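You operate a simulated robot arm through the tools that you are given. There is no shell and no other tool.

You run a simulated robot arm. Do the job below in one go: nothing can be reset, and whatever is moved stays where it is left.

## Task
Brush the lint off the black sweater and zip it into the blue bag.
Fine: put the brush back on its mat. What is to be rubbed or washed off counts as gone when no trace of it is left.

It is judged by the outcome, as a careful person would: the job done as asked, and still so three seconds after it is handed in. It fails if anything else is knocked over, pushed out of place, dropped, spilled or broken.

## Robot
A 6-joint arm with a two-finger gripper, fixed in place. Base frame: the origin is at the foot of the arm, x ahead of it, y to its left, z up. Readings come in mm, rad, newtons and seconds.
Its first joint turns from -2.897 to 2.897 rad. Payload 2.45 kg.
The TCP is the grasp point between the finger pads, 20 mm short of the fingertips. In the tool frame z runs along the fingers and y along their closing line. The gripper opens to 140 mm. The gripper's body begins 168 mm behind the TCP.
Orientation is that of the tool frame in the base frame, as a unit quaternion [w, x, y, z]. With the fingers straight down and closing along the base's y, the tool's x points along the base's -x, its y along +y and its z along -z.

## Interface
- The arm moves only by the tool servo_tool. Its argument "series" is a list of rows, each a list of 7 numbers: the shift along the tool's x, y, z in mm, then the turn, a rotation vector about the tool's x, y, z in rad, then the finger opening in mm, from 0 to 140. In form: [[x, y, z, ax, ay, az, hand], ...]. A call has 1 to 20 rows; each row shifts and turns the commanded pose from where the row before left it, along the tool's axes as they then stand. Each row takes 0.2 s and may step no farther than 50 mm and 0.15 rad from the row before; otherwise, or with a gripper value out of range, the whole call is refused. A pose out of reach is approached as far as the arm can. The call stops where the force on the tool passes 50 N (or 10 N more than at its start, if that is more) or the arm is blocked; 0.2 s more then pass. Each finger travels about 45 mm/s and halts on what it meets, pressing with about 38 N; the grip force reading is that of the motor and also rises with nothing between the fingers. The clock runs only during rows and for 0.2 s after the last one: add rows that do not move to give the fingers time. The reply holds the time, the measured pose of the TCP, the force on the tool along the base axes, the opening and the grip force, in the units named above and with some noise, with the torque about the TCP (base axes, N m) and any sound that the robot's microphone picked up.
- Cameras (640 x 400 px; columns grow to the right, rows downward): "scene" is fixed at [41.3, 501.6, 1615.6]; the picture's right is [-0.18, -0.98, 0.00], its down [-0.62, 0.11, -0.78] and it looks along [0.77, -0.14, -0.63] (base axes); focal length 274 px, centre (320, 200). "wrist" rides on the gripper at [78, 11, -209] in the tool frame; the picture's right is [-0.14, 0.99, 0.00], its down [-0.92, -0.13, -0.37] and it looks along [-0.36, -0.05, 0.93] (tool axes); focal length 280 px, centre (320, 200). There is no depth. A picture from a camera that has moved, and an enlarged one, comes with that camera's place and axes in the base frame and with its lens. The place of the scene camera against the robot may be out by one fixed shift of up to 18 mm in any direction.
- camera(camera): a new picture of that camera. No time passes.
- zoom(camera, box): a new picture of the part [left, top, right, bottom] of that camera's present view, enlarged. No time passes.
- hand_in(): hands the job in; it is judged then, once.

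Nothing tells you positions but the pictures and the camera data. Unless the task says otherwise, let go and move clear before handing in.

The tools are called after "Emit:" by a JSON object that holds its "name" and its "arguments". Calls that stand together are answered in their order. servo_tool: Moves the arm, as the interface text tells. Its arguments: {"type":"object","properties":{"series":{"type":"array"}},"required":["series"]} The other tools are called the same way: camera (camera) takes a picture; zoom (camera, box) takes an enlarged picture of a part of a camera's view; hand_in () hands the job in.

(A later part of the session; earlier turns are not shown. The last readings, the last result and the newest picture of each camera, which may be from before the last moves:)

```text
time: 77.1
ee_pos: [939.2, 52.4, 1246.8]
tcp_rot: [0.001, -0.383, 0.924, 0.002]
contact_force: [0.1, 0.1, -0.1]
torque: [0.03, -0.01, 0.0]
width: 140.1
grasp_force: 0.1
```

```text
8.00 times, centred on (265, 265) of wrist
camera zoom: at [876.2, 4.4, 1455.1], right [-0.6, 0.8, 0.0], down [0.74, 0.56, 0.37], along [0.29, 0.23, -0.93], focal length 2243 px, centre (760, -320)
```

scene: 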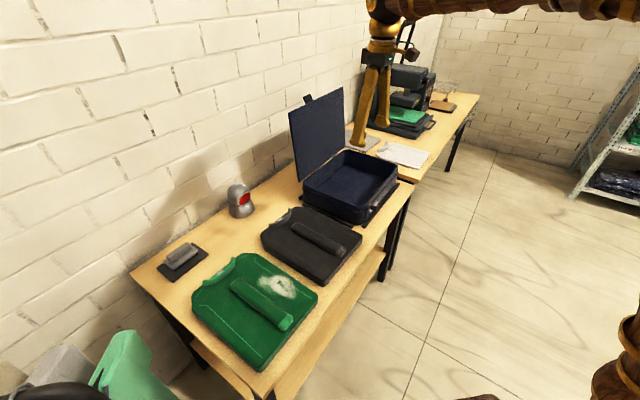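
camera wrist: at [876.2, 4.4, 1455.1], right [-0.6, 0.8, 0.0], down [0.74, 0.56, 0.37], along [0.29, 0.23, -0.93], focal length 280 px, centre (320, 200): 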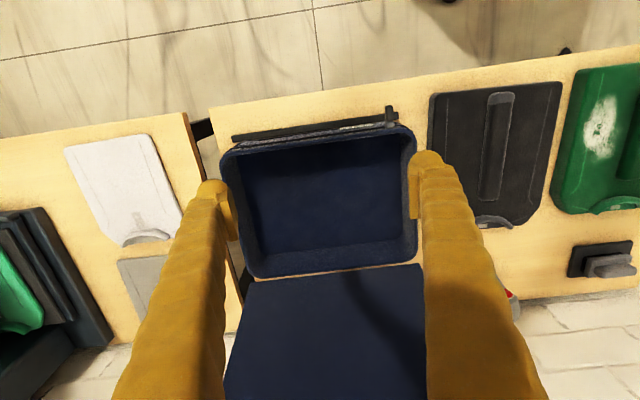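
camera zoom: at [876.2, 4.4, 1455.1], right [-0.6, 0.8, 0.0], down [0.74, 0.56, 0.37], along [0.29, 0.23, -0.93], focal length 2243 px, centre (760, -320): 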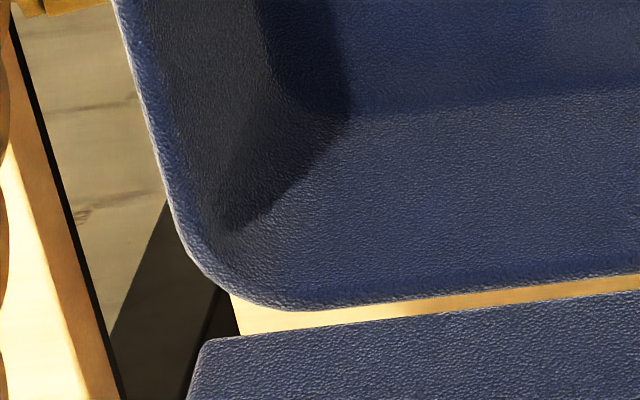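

Now I have good numbers. The bag interior spans n≈720–1012 and t≈−830…−448, and the zipper slider sits at (n 703, t −490, z 893) with a track running to t≈−790. I'll go to the sweater and line up over its ridge near the centre of mass.

Emit:
{"name": "servo_tool", "arguments": {"series": [[-11.4, 36.6, 18, 0, 0, 0, 140], [-11.4, 36.6, 18, 0, 0, 0, 140], [-11.4, 36.6, 18, 0, 0, 0, 140], [-11.4, 36.6, 18, 0, 0, 0, 140], [-11.4, 36.6, 18, 0, 0, 0, 140], [-11.4, 36.6, 18, 0, 0, 0, 140], [-11.4, 36.6, 18, 0, 0, 0, 140], [-11.4, 36.6, 18, 0, 0, 0, 140], [-11.4, 36.6, 18, 0, 0, 0, 140], [-11.4, 36.6, 18, 0, 0, 0.05, 140], [0, 0, 0, 0, 0, 0, 140], [0, 0, 0, 0, 0, 0, 140]]}}

Emit:
{"name": "camera", "arguments": {"camera": "wrist"}}

Emit:
{"name": "zoom", "arguments": {"camera": "scene", "box": [250, 140, 390, 290]}}

```text
time: 79.7
ee_pos: [761.1, 395.7, 1066.9]
tcp_rot: [0.002, -0.359, 0.933, 0.001]
contact_force: [0.3, 0.6, 0.1]
torque: [-0.01, 0.0, 0.01]
width: 140.0
grasp_force: 0.1
```

```text
taken
camera wrist: at [694.9, 350.2, 1274.7], right [-0.56, 0.83, 0.0], down [0.77, 0.52, 0.37], along [0.31, 0.21, -0.93], focal length 280 px, centre (320, 200)
```

wrist: 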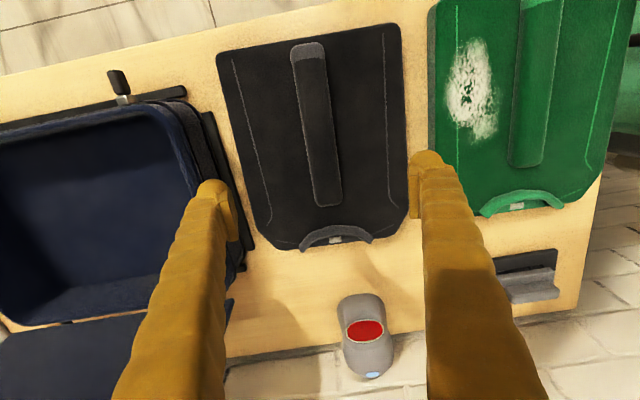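

```text
2.67 times, centred on (320, 215) of scene
camera zoom: at [41.3, 501.6, 1615.6], right [-0.18, -0.98, 0.0], down [-0.62, 0.11, -0.78], along [0.77, -0.14, -0.63], focal length 730 px, centre (320, 160)
```

zoom: 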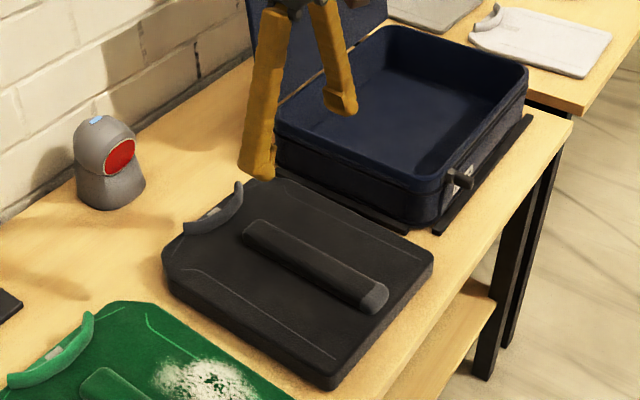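

Emit:
{"name": "zoom", "arguments": {"camera": "wrist", "box": [200, 30, 440, 260]}}

```text
1.74 times, centred on (320, 145) of wrist
camera zoom: at [694.9, 350.2, 1274.7], right [-0.56, 0.83, 0.0], down [0.77, 0.52, 0.37], along [0.31, 0.21, -0.93], focal length 488 px, centre (320, 296)
```

zoom: 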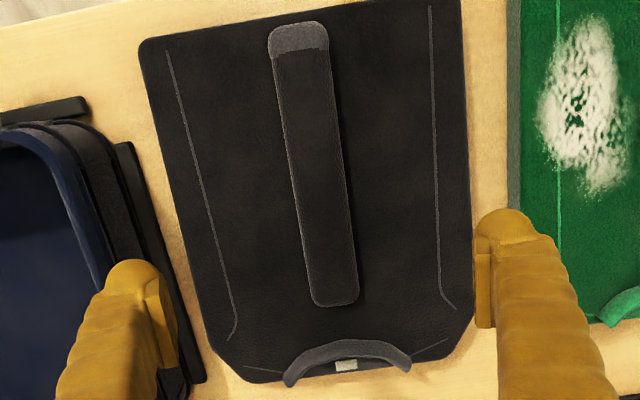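

Emit:
{"name": "servo_tool", "arguments": {"series": [[-6.5, 1, 39, 0, 0, 0, 140], [-6.5, 1, 39, 0, 0, 0, 140], [0, 0, 39, 0, 0, 0, 120], [0, 0, 39, 0, 0, 0, 100], [0, 0, 39, 0, 0, 0, 90], [0, 0, 0, 0, 0, 0, 90], [0, 0, 0, 0, 0, 0, 90]]}}

Emit:
{"name": "camera", "arguments": {"camera": "wrist"}}

Emit:
{"name": "zoom", "arguments": {"camera": "scene", "box": [270, 190, 370, 270]}}

```text
time: 81.3
ee_pos: [768.3, 403.8, 873.7]
tcp_rot: [0.002, -0.359, 0.933, 0.002]
contact_force: [0.8, -0.7, 0.9]
torque: [0.03, 0.02, -0.01]
width: 89.8
grasp_force: 0.1
```

```text
taken
camera wrist: at [703.5, 359.6, 1082.2], right [-0.56, 0.83, 0.0], down [0.77, 0.52, 0.37], along [0.31, 0.21, -0.93], focal length 280 px, centre (320, 200)
```

wrist: 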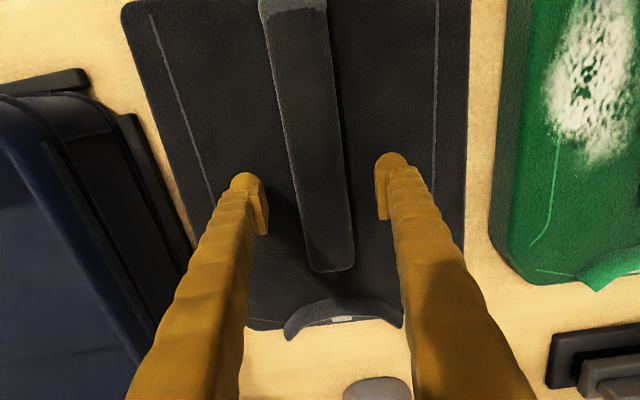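

```text
5.00 times, centred on (320, 230) of scene
camera zoom: at [41.3, 501.6, 1615.6], right [-0.18, -0.98, 0.0], down [-0.62, 0.11, -0.78], along [0.77, -0.14, -0.63], focal length 1368 px, centre (320, 50)
```

zoom: 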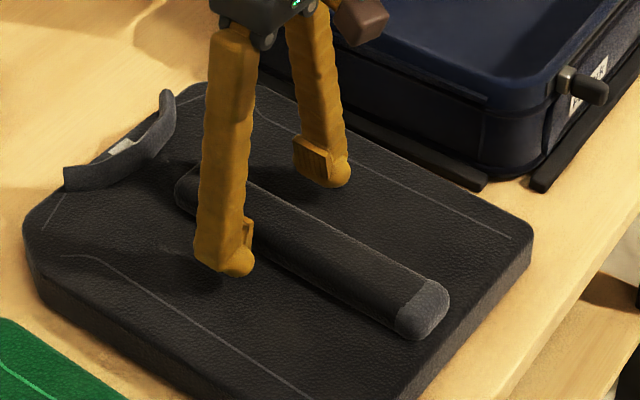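

Emit:
{"name": "servo_tool", "arguments": {"series": [[0, 0, 5, 0, 0, 0, 90], [0, 0, 5, 0, 0, 0, 90], [0, 0, 4, 0, 0, 0, 90], [0, 0, 0, 0, 0, 0, 90]]}}

Emit:
{"name": "servo_tool", "arguments": {"series": [[0, 0, 0, 0, 0, 0, 75], [0, 0, 0, 0, 0, 0, 60], [0, 0, 0, 0, 0, 0, 45], [0, 0, 0, 0, 0, 0, 25], [0, 0, 0, 0, 0, 0, 25], [0, 0, 0, 0, 0, 0, 25]]}}

Emit:
{"name": "zoom", "arguments": {"camera": "scene", "box": [270, 190, 370, 270]}}

Emit:
{"name": "camera", "arguments": {"camera": "wrist"}}

```text
time: 82.3
ee_pos: [768.3, 404.5, 858.0]
tcp_rot: [0.001, -0.359, 0.933, 0.002]
contact_force: [1.1, 0.2, -0.4]
torque: [-0.01, -0.03, -0.03]
width: 90.0
grasp_force: 0.0
```

```text
time: 83.7
ee_pos: [769.3, 405.2, 860.1]
tcp_rot: [0.001, -0.36, 0.933, 0.001]
contact_force: [-7.9, 10.1, 20.8]
torque: [0.02, 0.06, 0.45]
width: 45.1
grasp_force: 38.2
```

```text
5.00 times, centred on (320, 230) of scene
camera zoom: at [41.3, 501.6, 1615.6], right [-0.18, -0.98, 0.0], down [-0.62, 0.11, -0.78], along [0.77, -0.14, -0.63], focal length 1368 px, centre (320, 50)
```

zoom: 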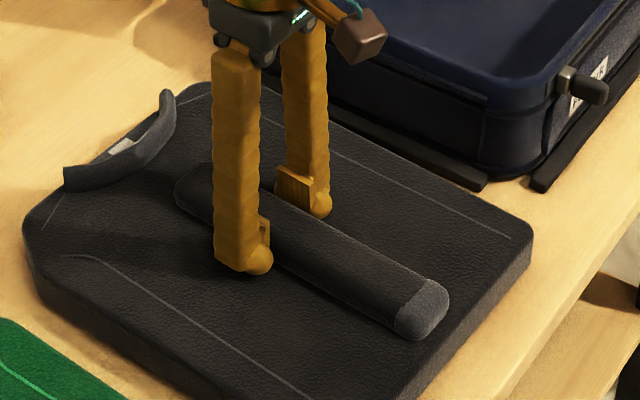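

```text
taken
camera wrist: at [703.3, 360.2, 1068.2], right [-0.56, 0.83, 0.0], down [0.77, 0.52, 0.37], along [0.31, 0.21, -0.93], focal length 280 px, centre (320, 200)
```

wrist: 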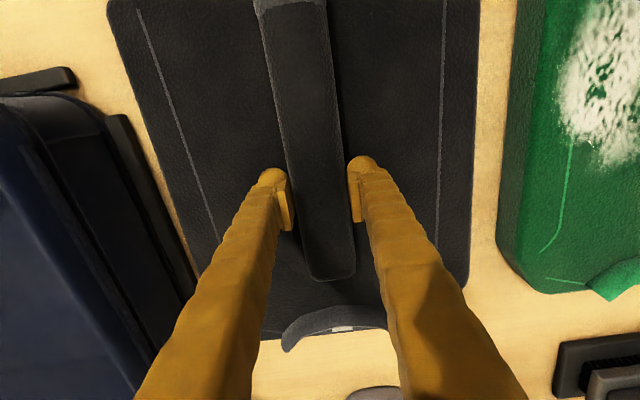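

The ridge is gripped at 45 mm. I'll lift a little first and check that it holds.

Emit:
{"name": "servo_tool", "arguments": {"series": [[0, 0, -5, 0, 0, 0, 25], [0, 0, -5, 0, 0, 0, 25], [0, 0, -10, 0, 0, 0, 25], [0, 0, -10, 0, 0, 0, 25], [0, 0, 0, 0, 0, 0, 25]]}}

Emit:
{"name": "zoom", "arguments": {"camera": "scene", "box": [250, 170, 390, 290]}}

Emit:
{"name": "camera", "arguments": {"camera": "wrist"}}

```text
time: 84.9
ee_pos: [768.4, 402.8, 888.6]
tcp_rot: [0.0, -0.359, 0.933, 0.001]
contact_force: [0.2, -0.1, -4.3]
torque: [0.02, 0.01, 0.01]
width: 45.0
grasp_force: 38.0
```

```text
3.33 times, centred on (320, 230) of scene
camera zoom: at [41.3, 501.6, 1615.6], right [-0.18, -0.98, 0.0], down [-0.62, 0.11, -0.78], along [0.77, -0.14, -0.63], focal length 912 px, centre (320, 100)
```

zoom: 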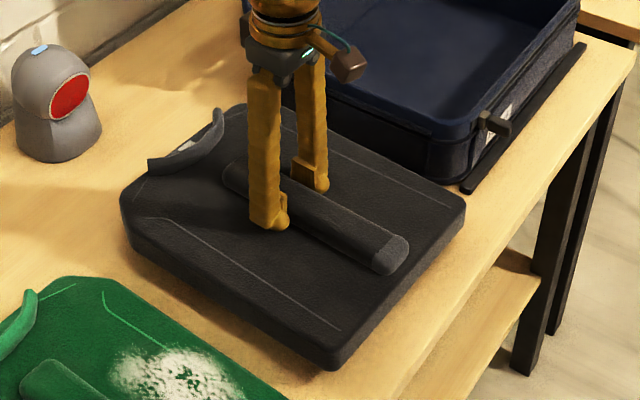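

```text
taken
camera wrist: at [703.6, 359.0, 1097.9], right [-0.56, 0.83, 0.0], down [0.77, 0.52, 0.37], along [0.31, 0.21, -0.93], focal length 280 px, centre (320, 200)
```

wrist: 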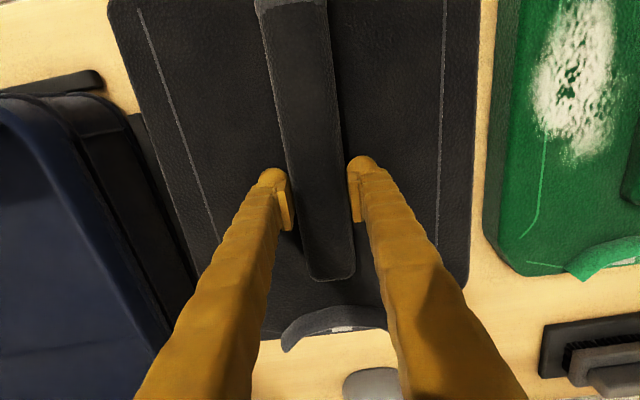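

It holds, at about 4.3 N and level. I'll lift it well above the bag rim and rotate it so its length runs along the bag's length.

Emit:
{"name": "servo_tool", "arguments": {"series": [[0, 0, -25, 0, 0, 0, 25], [0, 0, -40, 0, 0, 0, 25], [0, 0, -40, 0, 0, 0, 25], [0, 0, -40, 0, 0, 0, 25], [0, 0, 0, 0, 0, 0.1169, 25], [0, 0, 0, 0, 0, 0.1169, 25], [0, 0, 0, 0, 0, 0.1169, 25], [0, 0, 0, 0, 0, 0.1169, 25], [0, 0, 0, 0, 0, 0.1169, 25], [0, 0, 0, 0, 0, 0.1169, 25], [0, 0, 0, 0, 0, 0.1169, 25], [0, 0, 0, 0, 0, 0.1169, 25], [0, 0, 0, 0, 0, 0.1169, 25], [0, 0, 0, 0, 0, 0.1169, 25], [0, 0, 0, 0, 0, 0.1169, 25], [0, 0, 0, 0, 0, 0.1169, 25], [0, 0, 0, 0, 0, 0.1169, 25], [0, 0, 0, 0, 0, 0, 25]]}}

Emit:
{"name": "camera", "arguments": {"camera": "wrist"}}

Emit:
{"name": "camera", "arguments": {"camera": "scene"}}

```text
time: 88.7
ee_pos: [770.1, 403.1, 1032.9]
tcp_rot: [0.0, 0.382, 0.924, 0.002]
contact_force: [0.1, 0.1, -5.2]
torque: [-0.03, 0.0, 0.02]
width: 44.7
grasp_force: 37.8
```

```text
taken
camera wrist: at [721.2, 466.0, 1242.7], right [0.8, 0.6, 0.0], down [0.56, -0.74, 0.37], along [0.22, -0.29, -0.93], focal length 280 px, centre (320, 200)
```

wrist: 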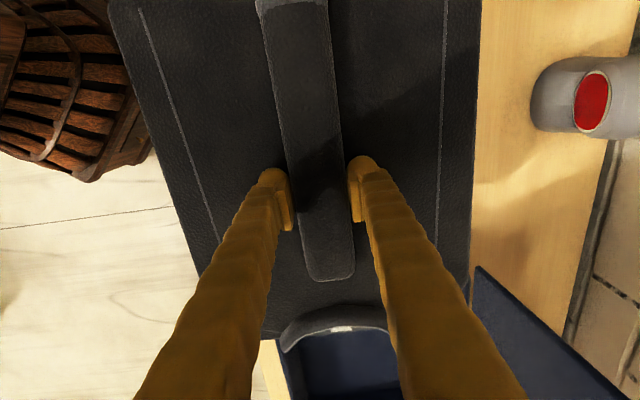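

```text
taken
```

scene: 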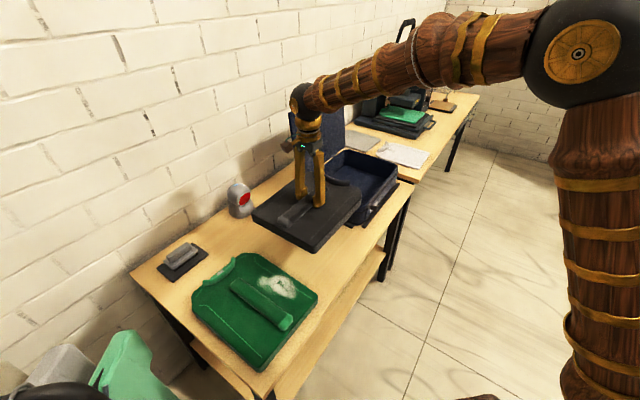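

Emit:
{"name": "servo_tool", "arguments": {"series": [[-30, 3, 0, 0, 0, 0, 25], [-43, 4, 0, 0, 0, 0, 25], [-43, 4, 0, 0, 0, 0, 25], [-43, 4, 0, 0, 0, 0, 25], [-43, 4, 0, 0, 0, 0, 25], [-43, 4, 0, 0, 0, 0, 25], [-43, 4, 0, 0, 0, 0, 25], [-43, 4, 0, 0, 0, 0, 25], [-42, 3.4, 0, 0, 0, 0, 25], [0, 0, 0, 0, 0, 0, 25], [0, 0, 0, 0, 0, 0, 25]]}}

Emit:
{"name": "camera", "arguments": {"camera": "wrist"}}

Emit:
{"name": "camera", "arguments": {"camera": "scene"}}

Emit:
{"name": "zoom", "arguments": {"camera": "scene", "box": [270, 90, 430, 230]}}

```text
time: 91.1
ee_pos: [1056.3, 161.8, 1030.8]
tcp_rot: [0.0, 0.383, 0.924, 0.002]
contact_force: [-0.6, -0.1, -4.8]
torque: [0.01, 0.01, 0.01]
width: 44.7
grasp_force: 38.2
```

```text
taken
camera wrist: at [1008.6, 223.9, 1239.8], right [0.8, 0.6, 0.0], down [0.56, -0.74, 0.37], along [0.22, -0.29, -0.93], focal length 280 px, centre (320, 200)
```

wrist: 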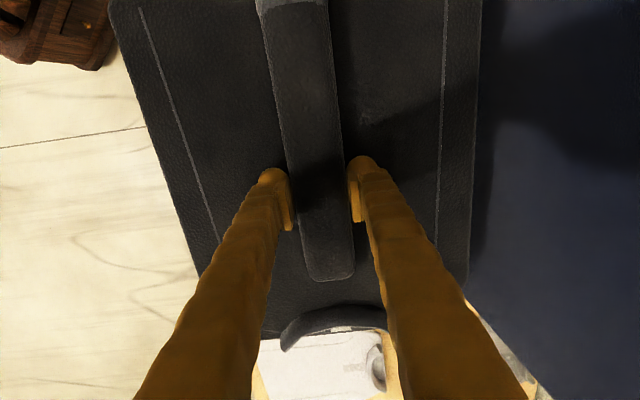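

```text
taken
```

scene: 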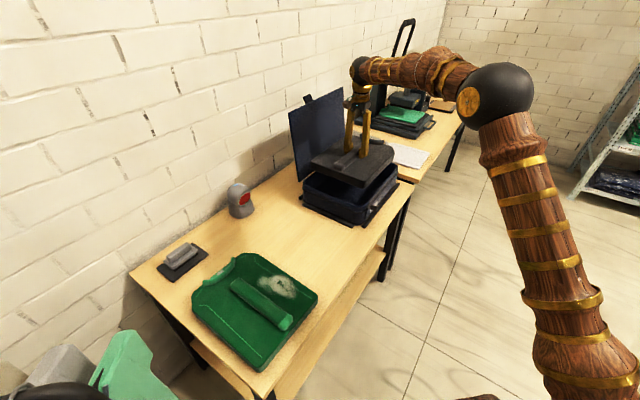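

```text
2.86 times, centred on (350, 160) of scene
camera zoom: at [41.3, 501.6, 1615.6], right [-0.18, -0.98, 0.0], down [-0.62, 0.11, -0.78], along [0.77, -0.14, -0.63], focal length 782 px, centre (234, 314)
```

zoom: 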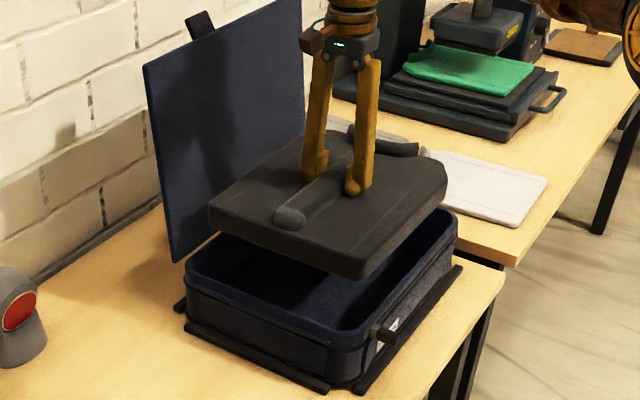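

The sweater is centred over the bag opening with about 12–18 mm clearance in depth and 28 mm lengthwise. I'll lower it in.

Emit:
{"name": "servo_tool", "arguments": {"series": [[0, 2, 25, 0, 0, 0, 25], [0, 0, 25, 0, 0, 0, 25], [0, 0, 20, 0, 0, 0, 25], [0, 0, 0, 0, 0, 0, 25]]}}

Emit:
{"name": "zoom", "arguments": {"camera": "scene", "box": [270, 90, 430, 230]}}

Emit:
{"name": "camera", "arguments": {"camera": "wrist"}}

```text
time: 92.1
ee_pos: [1059.0, 166.4, 962.9]
tcp_rot: [0.0, 0.383, 0.924, 0.001]
contact_force: [-0.2, 0.9, -5.1]
torque: [0.05, 0.05, -0.02]
width: 44.9
grasp_force: 38.0
```

```text
2.86 times, centred on (350, 160) of scene
camera zoom: at [41.3, 501.6, 1615.6], right [-0.18, -0.98, 0.0], down [-0.62, 0.11, -0.78], along [0.77, -0.14, -0.63], focal length 782 px, centre (234, 314)
```

zoom: 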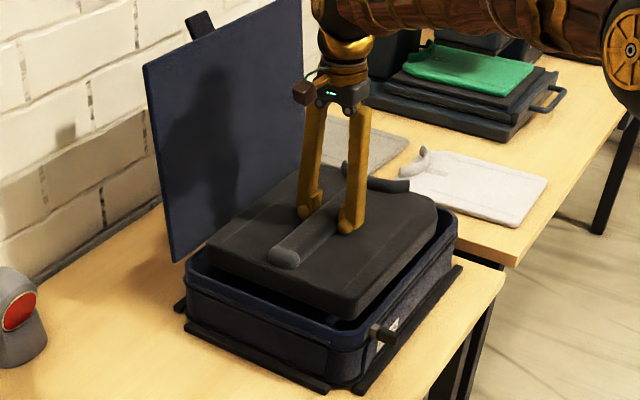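

```text
taken
camera wrist: at [1011.2, 228.1, 1171.4], right [0.8, 0.6, 0.0], down [0.56, -0.74, 0.37], along [0.22, -0.29, -0.93], focal length 280 px, centre (320, 200)
```

wrist: 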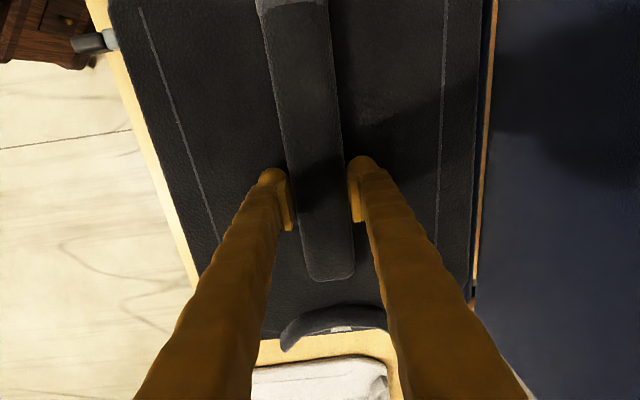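

Emit:
{"name": "servo_tool", "arguments": {"series": [[0, 0, 8, 0, 0, 0, 25], [0, 0, 8, 0, 0, 0, 25], [0, 0, 8, 0, 0, 0, 25], [0, 0, 0, 0, 0, 0, 25]]}}

Emit:
{"name": "zoom", "arguments": {"camera": "scene", "box": [290, 110, 410, 230]}}

Emit:
{"name": "camera", "arguments": {"camera": "wrist"}}

```text
time: 93.1
ee_pos: [1059.8, 165.4, 939.4]
tcp_rot: [-0.001, 0.383, 0.924, 0.003]
contact_force: [0.3, 0.1, -4.8]
torque: [0.0, -0.01, 0.01]
width: 45.0
grasp_force: 37.8
```

```text
3.33 times, centred on (350, 170) of scene
camera zoom: at [41.3, 501.6, 1615.6], right [-0.18, -0.98, 0.0], down [-0.62, 0.11, -0.78], along [0.77, -0.14, -0.63], focal length 912 px, centre (220, 300)
```

zoom: 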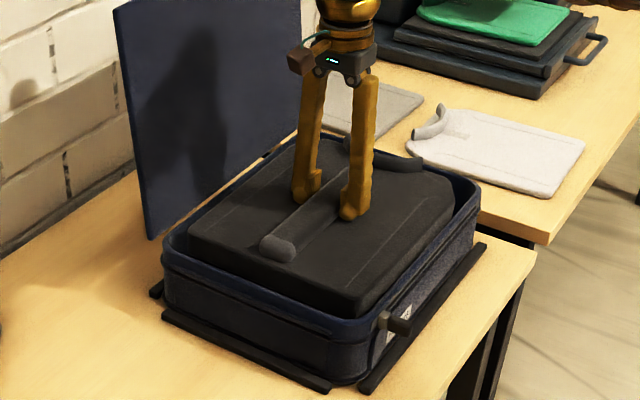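

```text
taken
camera wrist: at [1011.0, 228.0, 1148.5], right [0.8, 0.6, 0.0], down [0.56, -0.74, 0.37], along [0.22, -0.29, -0.93], focal length 280 px, centre (320, 200)
```

wrist: 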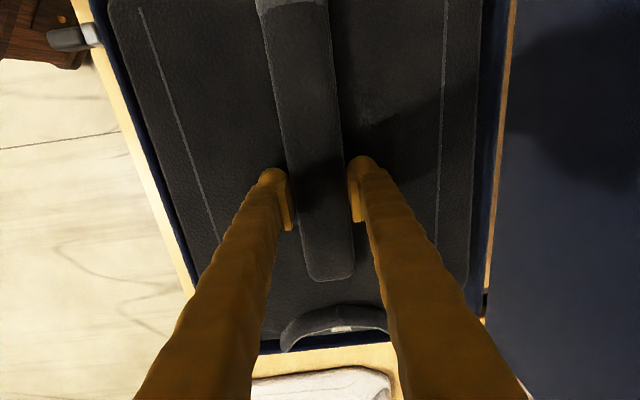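

It fits on all visible sides. I'll continue down until it touches the floor of the bag.

Emit:
{"name": "servo_tool", "arguments": {"series": [[0, 0, 10, 0, 0, 0, 25], [0, 0, 10, 0, 0, 0, 25], [0, 0, 10, 0, 0, 0, 25], [0, 0, 10, 0, 0, 0, 25], [0, 0, 8, 0, 0, 0, 25], [0, 0, 0, 0, 0, 0, 25]]}}

Emit:
{"name": "zoom", "arguments": {"camera": "scene", "box": [290, 110, 410, 230]}}

Emit:
{"name": "camera", "arguments": {"camera": "wrist"}}

```text
time: 94.5
ee_pos: [1058.2, 165.7, 890.8]
tcp_rot: [0.0, 0.382, 0.924, 0.002]
contact_force: [0.2, 0.3, -4.0]
torque: [0.0, 0.0, 0.01]
width: 45.3
grasp_force: 38.2
```

```text
3.33 times, centred on (350, 170) of scene
camera zoom: at [41.3, 501.6, 1615.6], right [-0.18, -0.98, 0.0], down [-0.62, 0.11, -0.78], along [0.77, -0.14, -0.63], focal length 912 px, centre (220, 300)
```

zoom: 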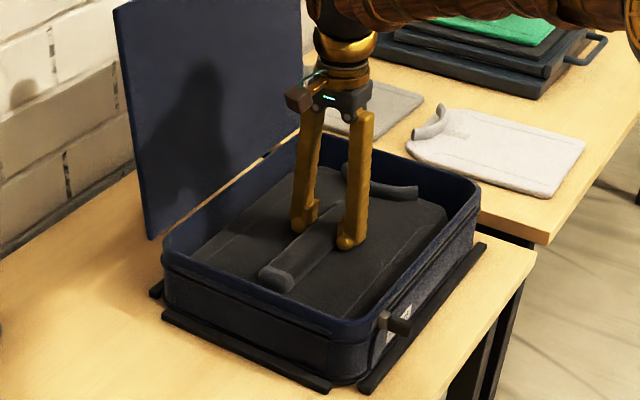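

```text
taken
camera wrist: at [1011.0, 228.0, 1099.8], right [0.8, 0.6, 0.0], down [0.56, -0.74, 0.37], along [0.22, -0.29, -0.93], focal length 280 px, centre (320, 200)
```

wrist: 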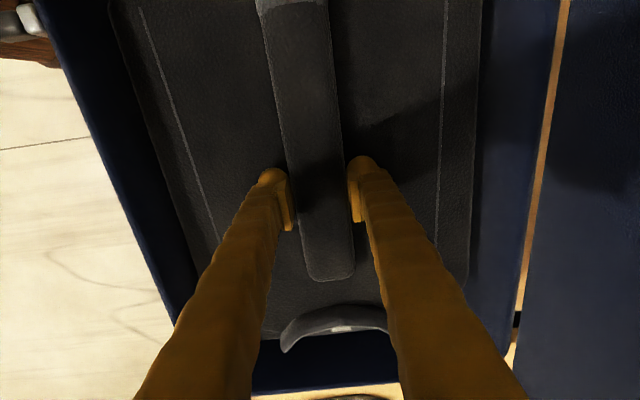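

Nicely inside. I'll lower slowly to the bottom.

Emit:
{"name": "servo_tool", "arguments": {"series": [[0, 0, 6, 0, 0, 0, 25], [0, 0, 6, 0, 0, 0, 25], [0, 0, 4, 0, 0, 0, 25], [0, 0, 0, 0, 0, 0, 25]]}}

Emit:
{"name": "servo_tool", "arguments": {"series": [[0, 0, 3, 0, 0, 0, 25], [0, 0, 0, 0, 0, 0, 25]]}}

Emit:
{"name": "servo_tool", "arguments": {"series": [[0, 0, 3, 0, 0, 0, 25], [0, 0, 0, 0, 0, 0, 25]]}}

```text
time: 95.5
ee_pos: [1059.0, 166.3, 874.4]
tcp_rot: [0.0, 0.382, 0.924, 0.002]
contact_force: [1.2, 0.0, -3.6]
torque: [0.0, 0.02, -0.01]
width: 44.5
grasp_force: 37.4
```

```text
time: 96.1
ee_pos: [1058.1, 166.1, 872.8]
tcp_rot: [-0.001, 0.382, 0.924, 0.002]
contact_force: [0.7, -0.4, -4.5]
torque: [0.03, 0.03, 0.01]
width: 44.9
grasp_force: 37.9
```

```text
time: 96.7
ee_pos: [1058.3, 167.0, 870.3]
tcp_rot: [0.0, 0.383, 0.924, 0.001]
contact_force: [-0.7, 0.1, -4.9]
torque: [0.02, 0.0, 0.03]
width: 44.7
grasp_force: 38.1
```

Emit:
{"name": "servo_tool", "arguments": {"series": [[0, 0, 3, 0, 0, 0, 25], [0, 0, 0, 0, 0, 0, 25]]}}

Emit:
{"name": "servo_tool", "arguments": {"series": [[0, 0, 2, 0, 0, 0, 25], [0, 0, 0, 0, 0, 0, 25]]}}

Emit:
{"name": "servo_tool", "arguments": {"series": [[0, 0, 2, 0, 0, 0, 25], [0, 0, 0, 0, 0, 0, 25]]}}

```text
time: 97.3
ee_pos: [1059.1, 167.6, 867.7]
tcp_rot: [0.001, 0.383, 0.924, 0.002]
contact_force: [-5.6, 0.1, 20.6]
torque: [-0.01, 0.14, -0.03]
width: 44.9
grasp_force: 38.2
```

```text
time: 97.9
ee_pos: [1059.2, 168.1, 868.4]
tcp_rot: [0.001, 0.382, 0.924, 0.002]
contact_force: [-2.5, 1.2, 4.6]
torque: [-0.11, 0.18, 0.05]
width: 44.8
grasp_force: 38.0
stopped in row 2: the force on the tool passed its limit at 51 N (the readings are from after the stop); the commanded pose is now the measured one
```

```text
time: 98.5
ee_pos: [1059.4, 166.8, 868.5]
tcp_rot: [0.002, 0.383, 0.924, 0.003]
contact_force: [-5.2, -3.8, 30.0]
torque: [-0.29, 0.35, -0.08]
width: 45.3
grasp_force: 38.2
```

Emit:
{"name": "servo_tool", "arguments": {"series": [[0, 0, -2, 0, 0, 0, 45], [0, 0, 0, 0, 0, 0, 55], [0, 0, 0, 0, 0, 0, 70], [0, 0, 0, 0, 0, 0, 80], [0, 0, 0, 0, 0, 0, 80], [0, 0, -15, 0, 0, 0, 80], [0, 0, -40, 0, 0, 0, 80], [0, 0, -45, 0, 0, 0, 80], [0, 0, -45, 0, 0, 0, 80], [0, 0, -45, 0, 0, 0, 80], [0, 0, 0, 0, 0, 0, 80]]}}

Emit:
{"name": "camera", "arguments": {"camera": "wrist"}}

Emit:
{"name": "zoom", "arguments": {"camera": "scene", "box": [270, 80, 430, 230]}}

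```text
time: 100.9
ee_pos: [1057.8, 165.4, 1057.0]
tcp_rot: [0.001, 0.383, 0.924, 0.002]
contact_force: [0.3, 0.2, 0.1]
torque: [0.0, 0.01, 0.01]
width: 79.6
grasp_force: 0.1
```

```text
taken
camera wrist: at [1009.2, 228.8, 1265.6], right [0.8, 0.6, 0.01], down [0.56, -0.74, 0.37], along [0.23, -0.29, -0.93], focal length 280 px, centre (320, 200)
```

wrist: 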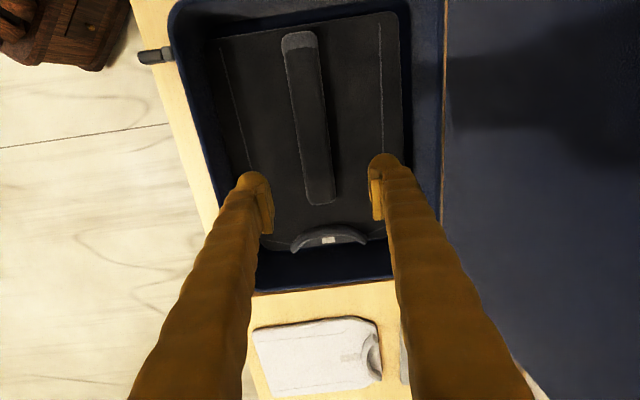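

```text
2.67 times, centred on (350, 155) of scene
camera zoom: at [41.3, 501.6, 1615.6], right [-0.18, -0.98, 0.0], down [-0.62, 0.11, -0.78], along [0.77, -0.14, -0.63], focal length 730 px, centre (240, 320)
```

zoom: 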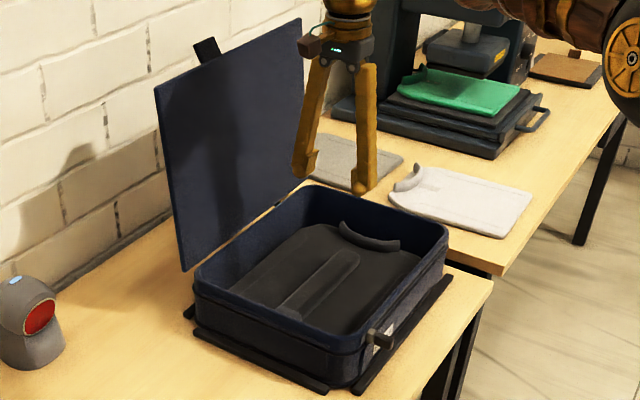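

The sweater lies flat inside the bag. Next is the lid: it stands up, leaning slightly back, with a dark tab on its top edge. I'll inspect the lid, tab and zipper closely.

Emit:
{"name": "zoom", "arguments": {"camera": "scene", "box": [285, 85, 355, 135]}}

Emit:
{"name": "zoom", "arguments": {"camera": "scene", "box": [285, 150, 355, 200]}}

Emit:
{"name": "zoom", "arguments": {"camera": "wrist", "box": [420, 0, 640, 200]}}

```text
8.00 times, centred on (320, 110) of scene
camera zoom: at [41.3, 501.6, 1615.6], right [-0.18, -0.98, 0.0], down [-0.62, 0.11, -0.78], along [0.77, -0.14, -0.63], focal length 2189 px, centre (320, 920)
```

zoom: 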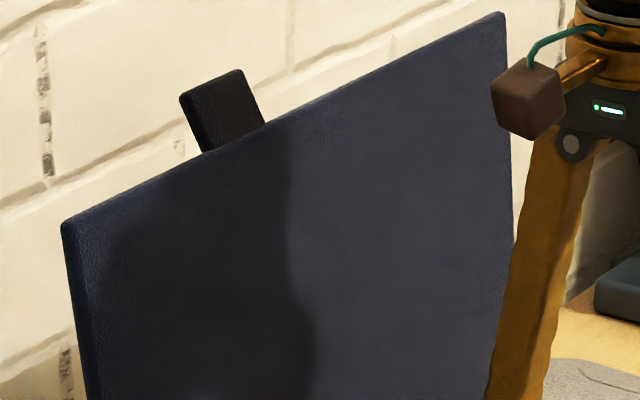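

```text
8.00 times, centred on (320, 175) of scene
camera zoom: at [41.3, 501.6, 1615.6], right [-0.18, -0.98, 0.0], down [-0.62, 0.11, -0.78], along [0.77, -0.14, -0.63], focal length 2189 px, centre (320, 400)
```

zoom: 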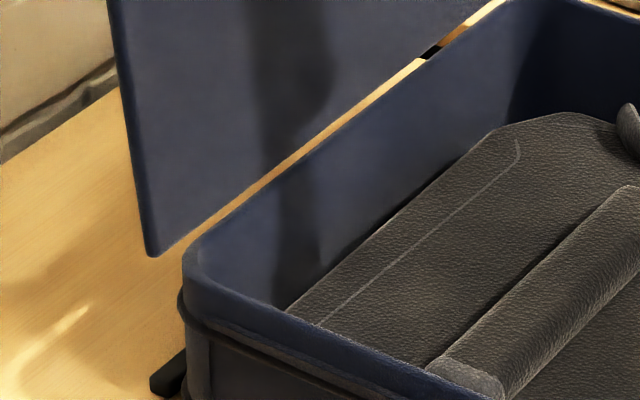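

```text
2.00 times, centred on (530, 100) of wrist
camera zoom: at [1009.2, 228.8, 1265.6], right [0.8, 0.6, 0.01], down [0.56, -0.74, 0.37], along [0.23, -0.29, -0.93], focal length 561 px, centre (-100, 400)
```

zoom: 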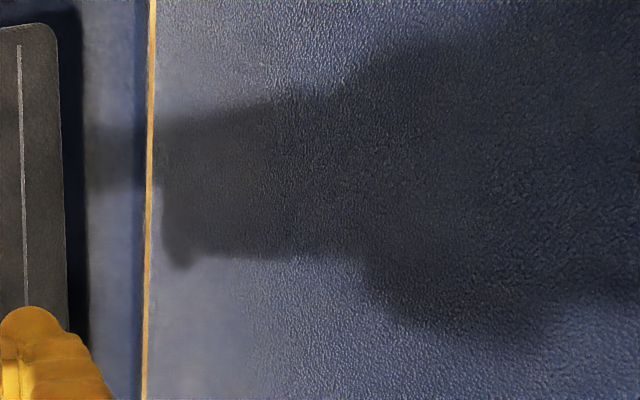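

The tab on the lid's top edge (near n≈1066, t≈−575, z≈1235, about 50 mm wide) is a good handle. I'll back off, turn the tool so the fingers close along the table direction, and tilt it outward to approach the tab.

Emit:
{"name": "servo_tool", "arguments": {"series": [[19, -15, -24.5, 0, 0, 0, 100], [19, -15, -24.5, 0, 0, 0, 100], [19, -15, -24.5, 0, 0, 0, 100], [0, 0, 0, 0, 0, -0.1122, 100], [0, 0, 0, 0, 0, -0.1122, 100], [0, 0, 0, 0, 0, -0.1122, 100], [0, 0, 0, 0, 0, -0.1122, 100], [0, 0, 0, 0, 0, -0.1122, 100], [0, 0, 0, 0, 0, -0.1122, 100], [0, 0, 0, 0, 0, -0.1122, 100], [0, 0, 0, 0, 0, -0.1122, 100], [0, 0, 0, 0, 0, -0.1122, 100], [0, 0, 0, 0, 0, -0.1122, 100], [0, 0, 0, 0, 0, -0.1122, 100], [0, 0, 0, 0, 0, -0.1122, 100], [0, 0, 0, 0, 0, -0.1122, 100], [0, 0, 0, 0, 0, -0.1122, 100], [0, 0, 0, 0, 0, 0, 100]]}}

Emit:
{"name": "camera", "arguments": {"camera": "scene"}}

Emit:
{"name": "camera", "arguments": {"camera": "wrist"}}

```text
time: 104.7
ee_pos: [986.1, 174.2, 1130.1]
tcp_rot: [0.002, -0.384, 0.923, 0.002]
contact_force: [-0.5, 0.2, 0.4]
torque: [0.02, -0.01, -0.01]
width: 100.1
grasp_force: 0.2
```

```text
taken
```

scene: 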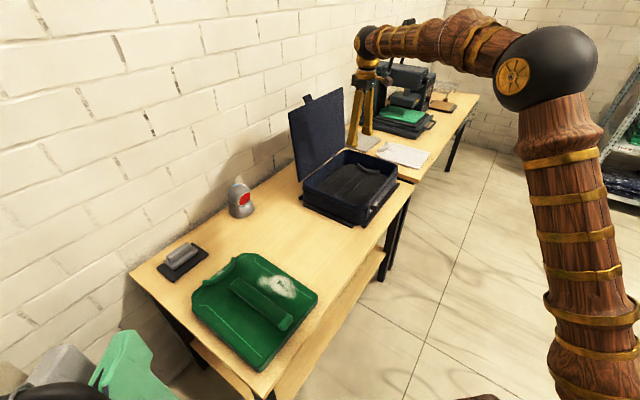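

```text
taken
camera wrist: at [922.0, 125.3, 1338.4], right [-0.6, 0.8, 0.0], down [0.74, 0.56, 0.37], along [0.3, 0.23, -0.93], focal length 280 px, centre (320, 200)
```

wrist: 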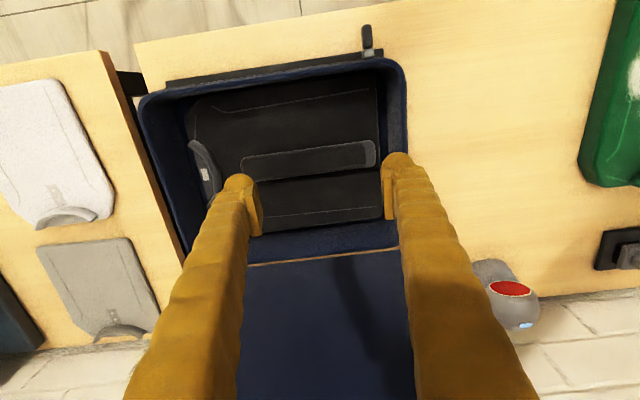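

Emit:
{"name": "servo_tool", "arguments": {"series": [[0, 0, 0, 0, -0.1, 0, 100], [0, 0, 0, 0, -0.1, 0, 100], [0, 0, 0, 0, -0.1, 0, 100], [0, 0, 0, 0, -0.1, 0, 100], [0, 0, 0, 0, 0, 0, 100]]}}

Emit:
{"name": "camera", "arguments": {"camera": "wrist"}}

```text
time: 105.9
ee_pos: [986.7, 174.8, 1130.3]
tcp_rot: [0.186, -0.375, 0.905, 0.077]
contact_force: [-1.6, 0.2, 0.1]
torque: [0.0, 0.02, 0.01]
width: 100.2
grasp_force: 0.1
```

```text
taken
camera wrist: at [869.5, 72.6, 1291.5], right [-0.61, 0.79, 0.05], down [0.58, 0.41, 0.7], along [0.53, 0.46, -0.71], focal length 280 px, centre (320, 200)
```

wrist: 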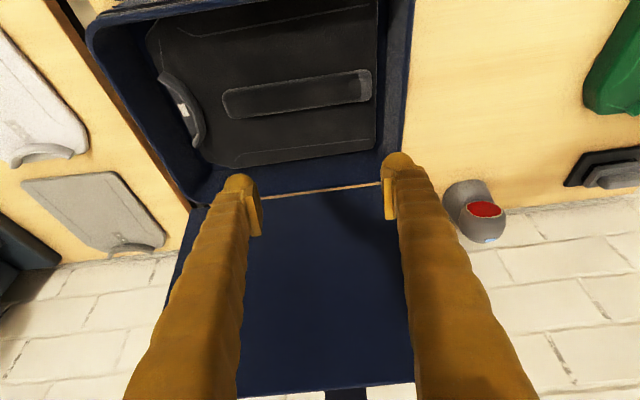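

Emit:
{"name": "servo_tool", "arguments": {"series": [[0, 0, -10, 0, -0.1, 0, 100], [0, 0, -10, 0, -0.1, 0, 100], [0, 0, -10, 0, -0.1, 0, 100], [0, 0, -10, 0, -0.1, 0, 100], [0, 0, 0, 0, 0, 0, 100]]}}

Emit:
{"name": "camera", "arguments": {"camera": "wrist"}}

Emit:
{"name": "camera", "arguments": {"camera": "scene"}}

```text
time: 107.1
ee_pos: [970.8, 158.9, 1163.9]
tcp_rot: [0.363, -0.351, 0.85, 0.15]
contact_force: [0.0, -0.2, -0.5]
torque: [0.0, -0.02, 0.02]
width: 100.0
grasp_force: 0.0
```

```text
taken
camera wrist: at [818.2, 22.0, 1252.0], right [-0.63, 0.77, 0.1], down [0.35, 0.17, 0.92], along [0.69, 0.62, -0.38], focal length 280 px, centre (320, 200)
```

wrist: 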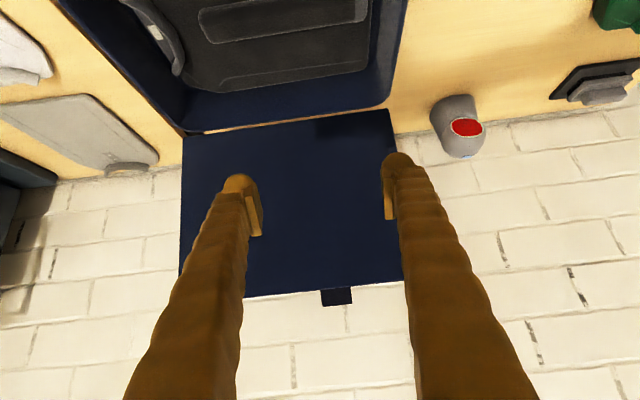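

```text
taken
```

scene: 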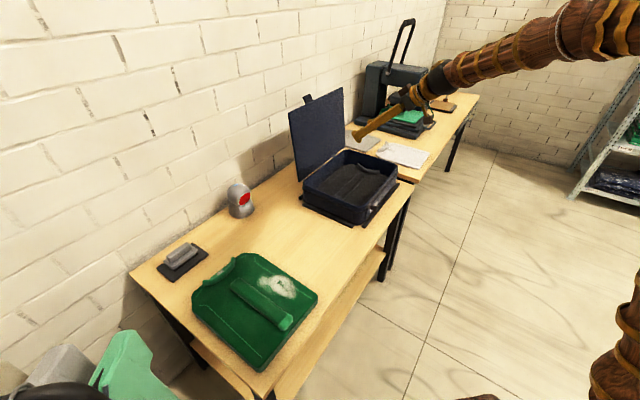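

Emit:
{"name": "zoom", "arguments": {"camera": "wrist", "box": [280, 260, 400, 330]}}

Emit:
{"name": "zoom", "arguments": {"camera": "wrist", "box": [160, 90, 420, 330]}}

```text
5.33 times, centred on (340, 295) of wrist
camera zoom: at [818.2, 22.0, 1252.0], right [-0.63, 0.77, 0.1], down [0.35, 0.17, 0.92], along [0.69, 0.62, -0.38], focal length 1495 px, centre (213, -307)
```

zoom: 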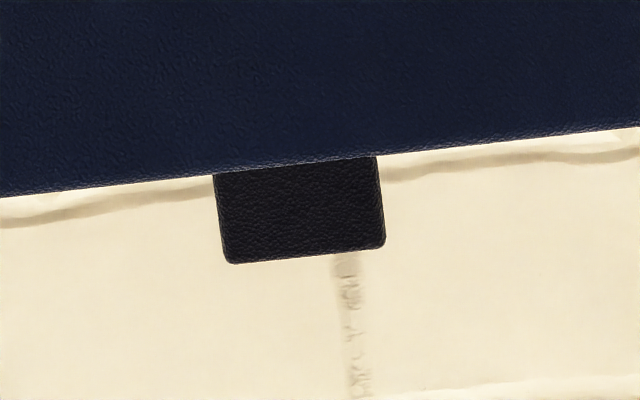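

```text
1.67 times, centred on (290, 210) of wrist
camera zoom: at [818.2, 22.0, 1252.0], right [-0.63, 0.77, 0.1], down [0.35, 0.17, 0.92], along [0.69, 0.62, -0.38], focal length 467 px, centre (370, 183)
```

zoom: 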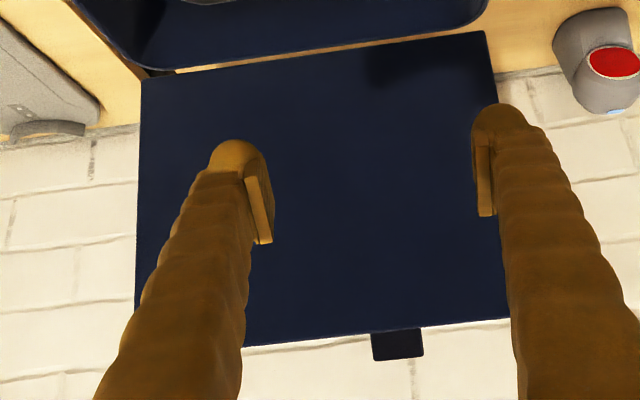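

The wrist tilt works here. I place the tab at n 1064–1079, z 1214–1239, t −604…−554. I'll approach along the tilted finger direction, staying just above the lid's top edge.

Emit:
{"name": "servo_tool", "arguments": {"series": [[-30, -0.8, 11, 0, 0, 0, 100], [-41, -0.8, 15.6, 0, 0, 0, 100], [-41, -0.8, 15.6, 0, 0, 0, 100], [-41, -0.8, 15.6, 0, 0, 0, 100], [-41, -0.8, 15.6, 0, 0, 0, 100], [-41, -0.8, 15.6, 0, 0, 0, 100], [-12.6, 0, 4.9, 0, 0, 0, 100], [0, 0, 0, 0, 0, 0, 100]]}}

Emit:
{"name": "camera", "arguments": {"camera": "wrist"}}

Emit:
{"name": "zoom", "arguments": {"camera": "scene", "box": [270, 60, 410, 200]}}

```text
time: 108.9
ee_pos: [1143.8, 325.6, 1278.5]
tcp_rot: [0.362, -0.352, 0.85, 0.151]
contact_force: [-0.2, 0.1, -0.3]
torque: [0.04, 0.0, 0.02]
width: 99.9
grasp_force: 0.0
```

```text
taken
camera wrist: at [991.5, 187.4, 1366.1], right [-0.63, 0.77, 0.1], down [0.35, 0.17, 0.92], along [0.69, 0.62, -0.38], focal length 280 px, centre (320, 200)
```

wrist: 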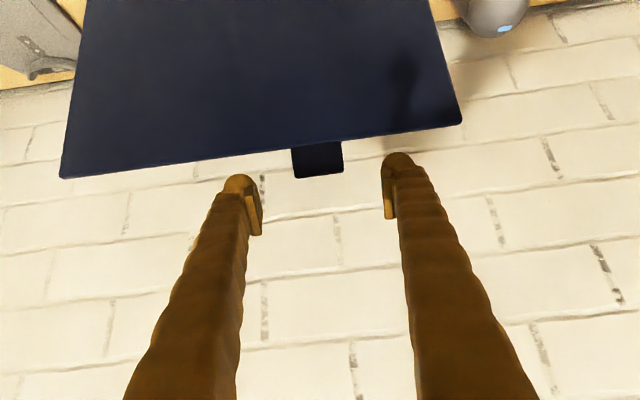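

```text
2.86 times, centred on (340, 130) of scene
camera zoom: at [41.3, 501.6, 1615.6], right [-0.18, -0.98, 0.0], down [-0.62, 0.11, -0.78], along [0.77, -0.14, -0.63], focal length 782 px, centre (263, 400)
```

zoom: 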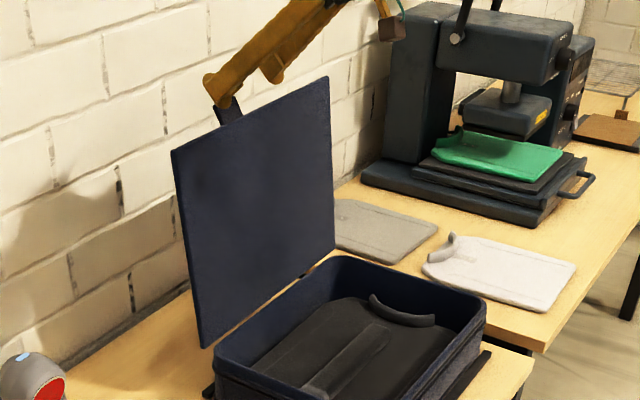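

Emit:
{"name": "servo_tool", "arguments": {"series": [[0.5, 0, 20, 0, 0, 0, 100], [0.5, 0, 20, 0, 0, 0, 100], [0.5, 0, 19, 0, 0, 0, 100], [0, 0, 0, 0, 0, 0, 100]]}}

Emit:
{"name": "camera", "arguments": {"camera": "wrist"}}

Emit:
{"name": "zoom", "arguments": {"camera": "scene", "box": [285, 70, 355, 130]}}

```text
time: 109.9
ee_pos: [1172.3, 355.1, 1235.7]
tcp_rot: [0.363, -0.352, 0.85, 0.15]
contact_force: [0.2, 0.2, 0.5]
torque: [-0.01, 0.04, 0.0]
width: 100.0
grasp_force: 0.1
```

```text
taken
camera wrist: at [1021.2, 217.1, 1323.5], right [-0.63, 0.77, 0.1], down [0.35, 0.17, 0.92], along [0.69, 0.62, -0.38], focal length 280 px, centre (320, 200)
```

wrist: 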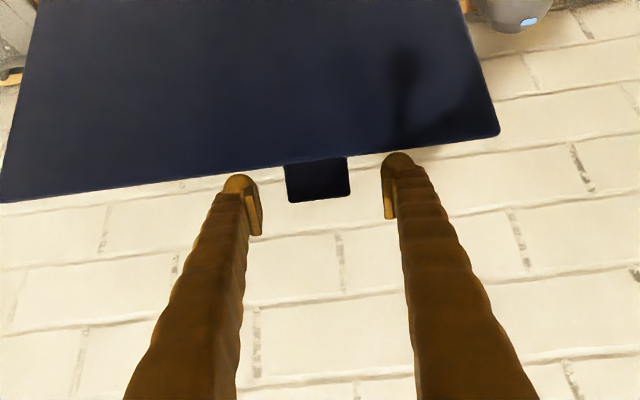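

```text
6.67 times, centred on (320, 100) of scene
camera zoom: at [41.3, 501.6, 1615.6], right [-0.18, -0.98, 0.0], down [-0.62, 0.11, -0.78], along [0.77, -0.14, -0.63], focal length 1824 px, centre (320, 867)
```

zoom: 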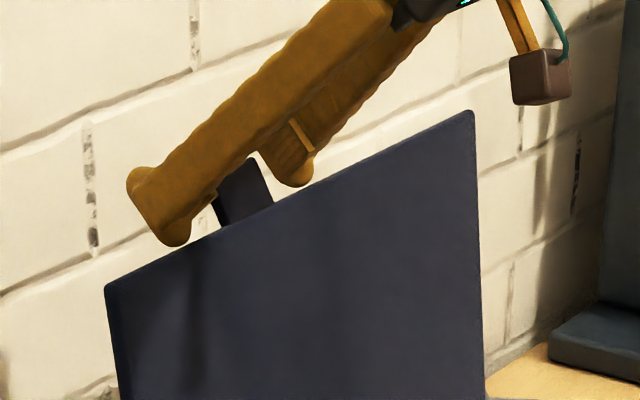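

Emit:
{"name": "servo_tool", "arguments": {"series": [[0, 0, 0, 0, 0, 0, 80], [0, 0, 0, 0, 0, 0, 60], [0, 0, 0, 0, 0, 0, 40], [0, 0, 0, 0, 0, 0, 30], [0, 0, 0, 0, 0, 0, 30], [0, 0, 0, 0, 0, 0, 30]]}}

Emit:
{"name": "camera", "arguments": {"camera": "wrist"}}

Emit:
{"name": "zoom", "arguments": {"camera": "scene", "box": [285, 70, 355, 130]}}

```text
time: 111.3
ee_pos: [1172.9, 354.3, 1235.7]
tcp_rot: [0.363, -0.352, 0.85, 0.15]
contact_force: [3.7, -4.2, 0.6]
torque: [0.04, 0.03, 0.02]
width: 47.6
grasp_force: 38.6
```

```text
taken
camera wrist: at [1021.3, 216.7, 1323.4], right [-0.63, 0.77, 0.1], down [0.35, 0.17, 0.92], along [0.69, 0.62, -0.38], focal length 280 px, centre (320, 200)
```

wrist: 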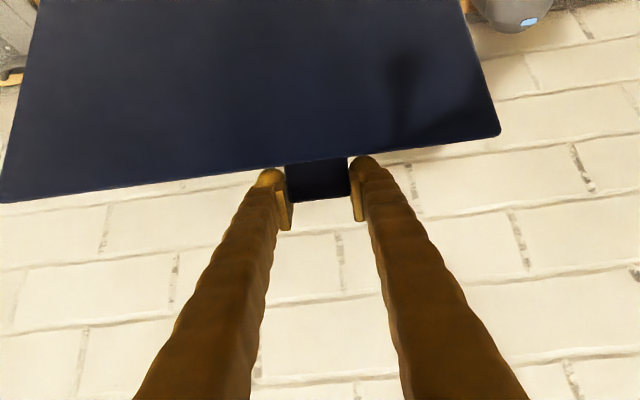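

```text
6.67 times, centred on (320, 100) of scene
camera zoom: at [41.3, 501.6, 1615.6], right [-0.18, -0.98, 0.0], down [-0.62, 0.11, -0.78], along [0.77, -0.14, -0.63], focal length 1824 px, centre (320, 867)
```

zoom: 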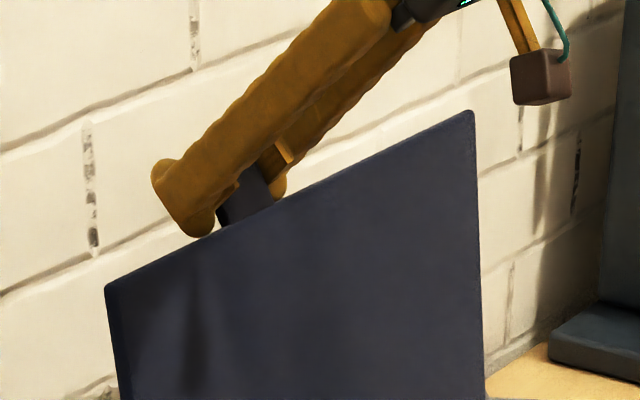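

The tab is gripped at 47.6 mm. I want a bit more finger clearance to the lid edge for the swing, so I'll re-grip about 4 mm further up the tab.

Emit:
{"name": "servo_tool", "arguments": {"series": [[0, 0, 0, 0, 0, 0, 60], [0, 0, 0, 0, 0, 0, 60], [-4.5, 0, 0, 0, 0, 0, 60], [0, 0, 0, 0, 0, 0, 60], [0, 0, 0, 0, 0, 0, 30], [0, 0, 0, 0, 0, 0, 30], [0, 0, 0, 0, 0, 0, 30], [0, 0, 0, 0, 0, 0, 30]]}}

Emit:
{"name": "zoom", "arguments": {"camera": "scene", "box": [285, 70, 355, 130]}}

```text
time: 113.1
ee_pos: [1176.2, 357.9, 1238.5]
tcp_rot: [0.363, -0.352, 0.85, 0.15]
contact_force: [3.8, -4.9, -0.7]
torque: [-0.12, -0.11, 0.18]
width: 47.7
grasp_force: 37.7
```

```text
6.67 times, centred on (320, 100) of scene
camera zoom: at [41.3, 501.6, 1615.6], right [-0.18, -0.98, 0.0], down [-0.62, 0.11, -0.78], along [0.77, -0.14, -0.63], focal length 1824 px, centre (320, 867)
```

zoom: 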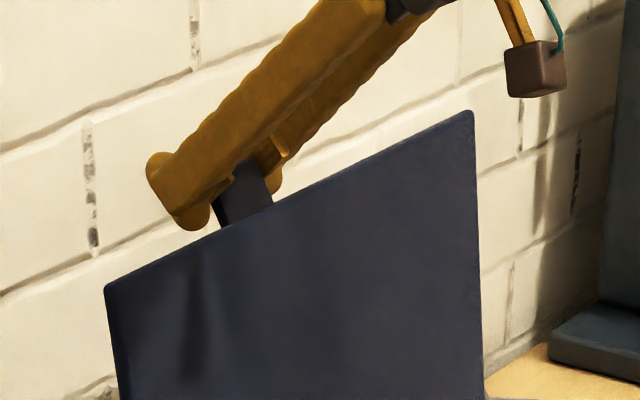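

Emit:
{"name": "servo_tool", "arguments": {"series": [[7.0, 0, -9.7, 0, 0, 0, 30], [7.0, 0, -9.7, 0, 0, 0, 30], [7.7, 0, -9.2, 0, 0, 0, 30], [7.7, 0, -9.2, 0, 0, 0, 30], [0, 0, 0, 0, 0, 0, 30]]}}

Emit:
{"name": "camera", "arguments": {"camera": "wrist"}}

Emit:
{"name": "zoom", "arguments": {"camera": "scene", "box": [270, 60, 430, 220]}}

```text
time: 114.3
ee_pos: [1141.5, 323.5, 1243.1]
tcp_rot: [0.361, -0.353, 0.85, 0.15]
contact_force: [-0.3, 1.6, 0.3]
torque: [0.4, -0.05, -0.02]
width: 47.6
grasp_force: 38.0
```

```text
taken
camera wrist: at [988.7, 186.5, 1332.0], right [-0.63, 0.77, 0.1], down [0.35, 0.17, 0.92], along [0.69, 0.62, -0.38], focal length 280 px, centre (320, 200)
```

wrist: 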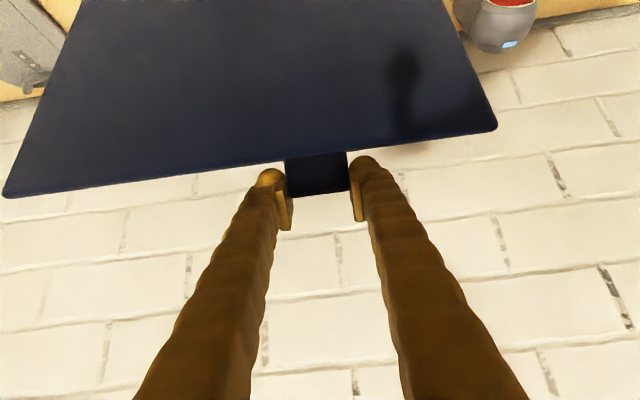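

```text
2.50 times, centred on (350, 140) of scene
camera zoom: at [41.3, 501.6, 1615.6], right [-0.18, -0.98, 0.0], down [-0.62, 0.11, -0.78], along [0.77, -0.14, -0.63], focal length 684 px, centre (245, 350)
```

zoom: 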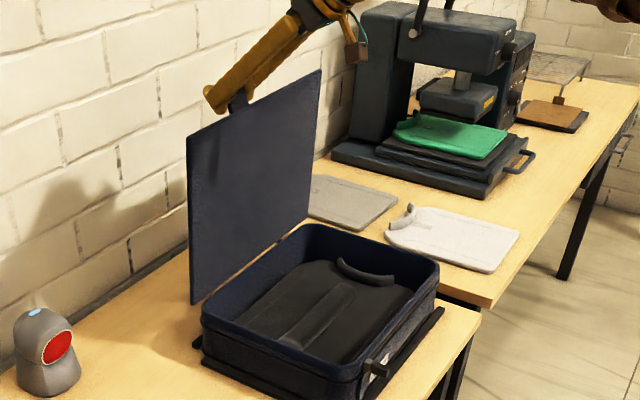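

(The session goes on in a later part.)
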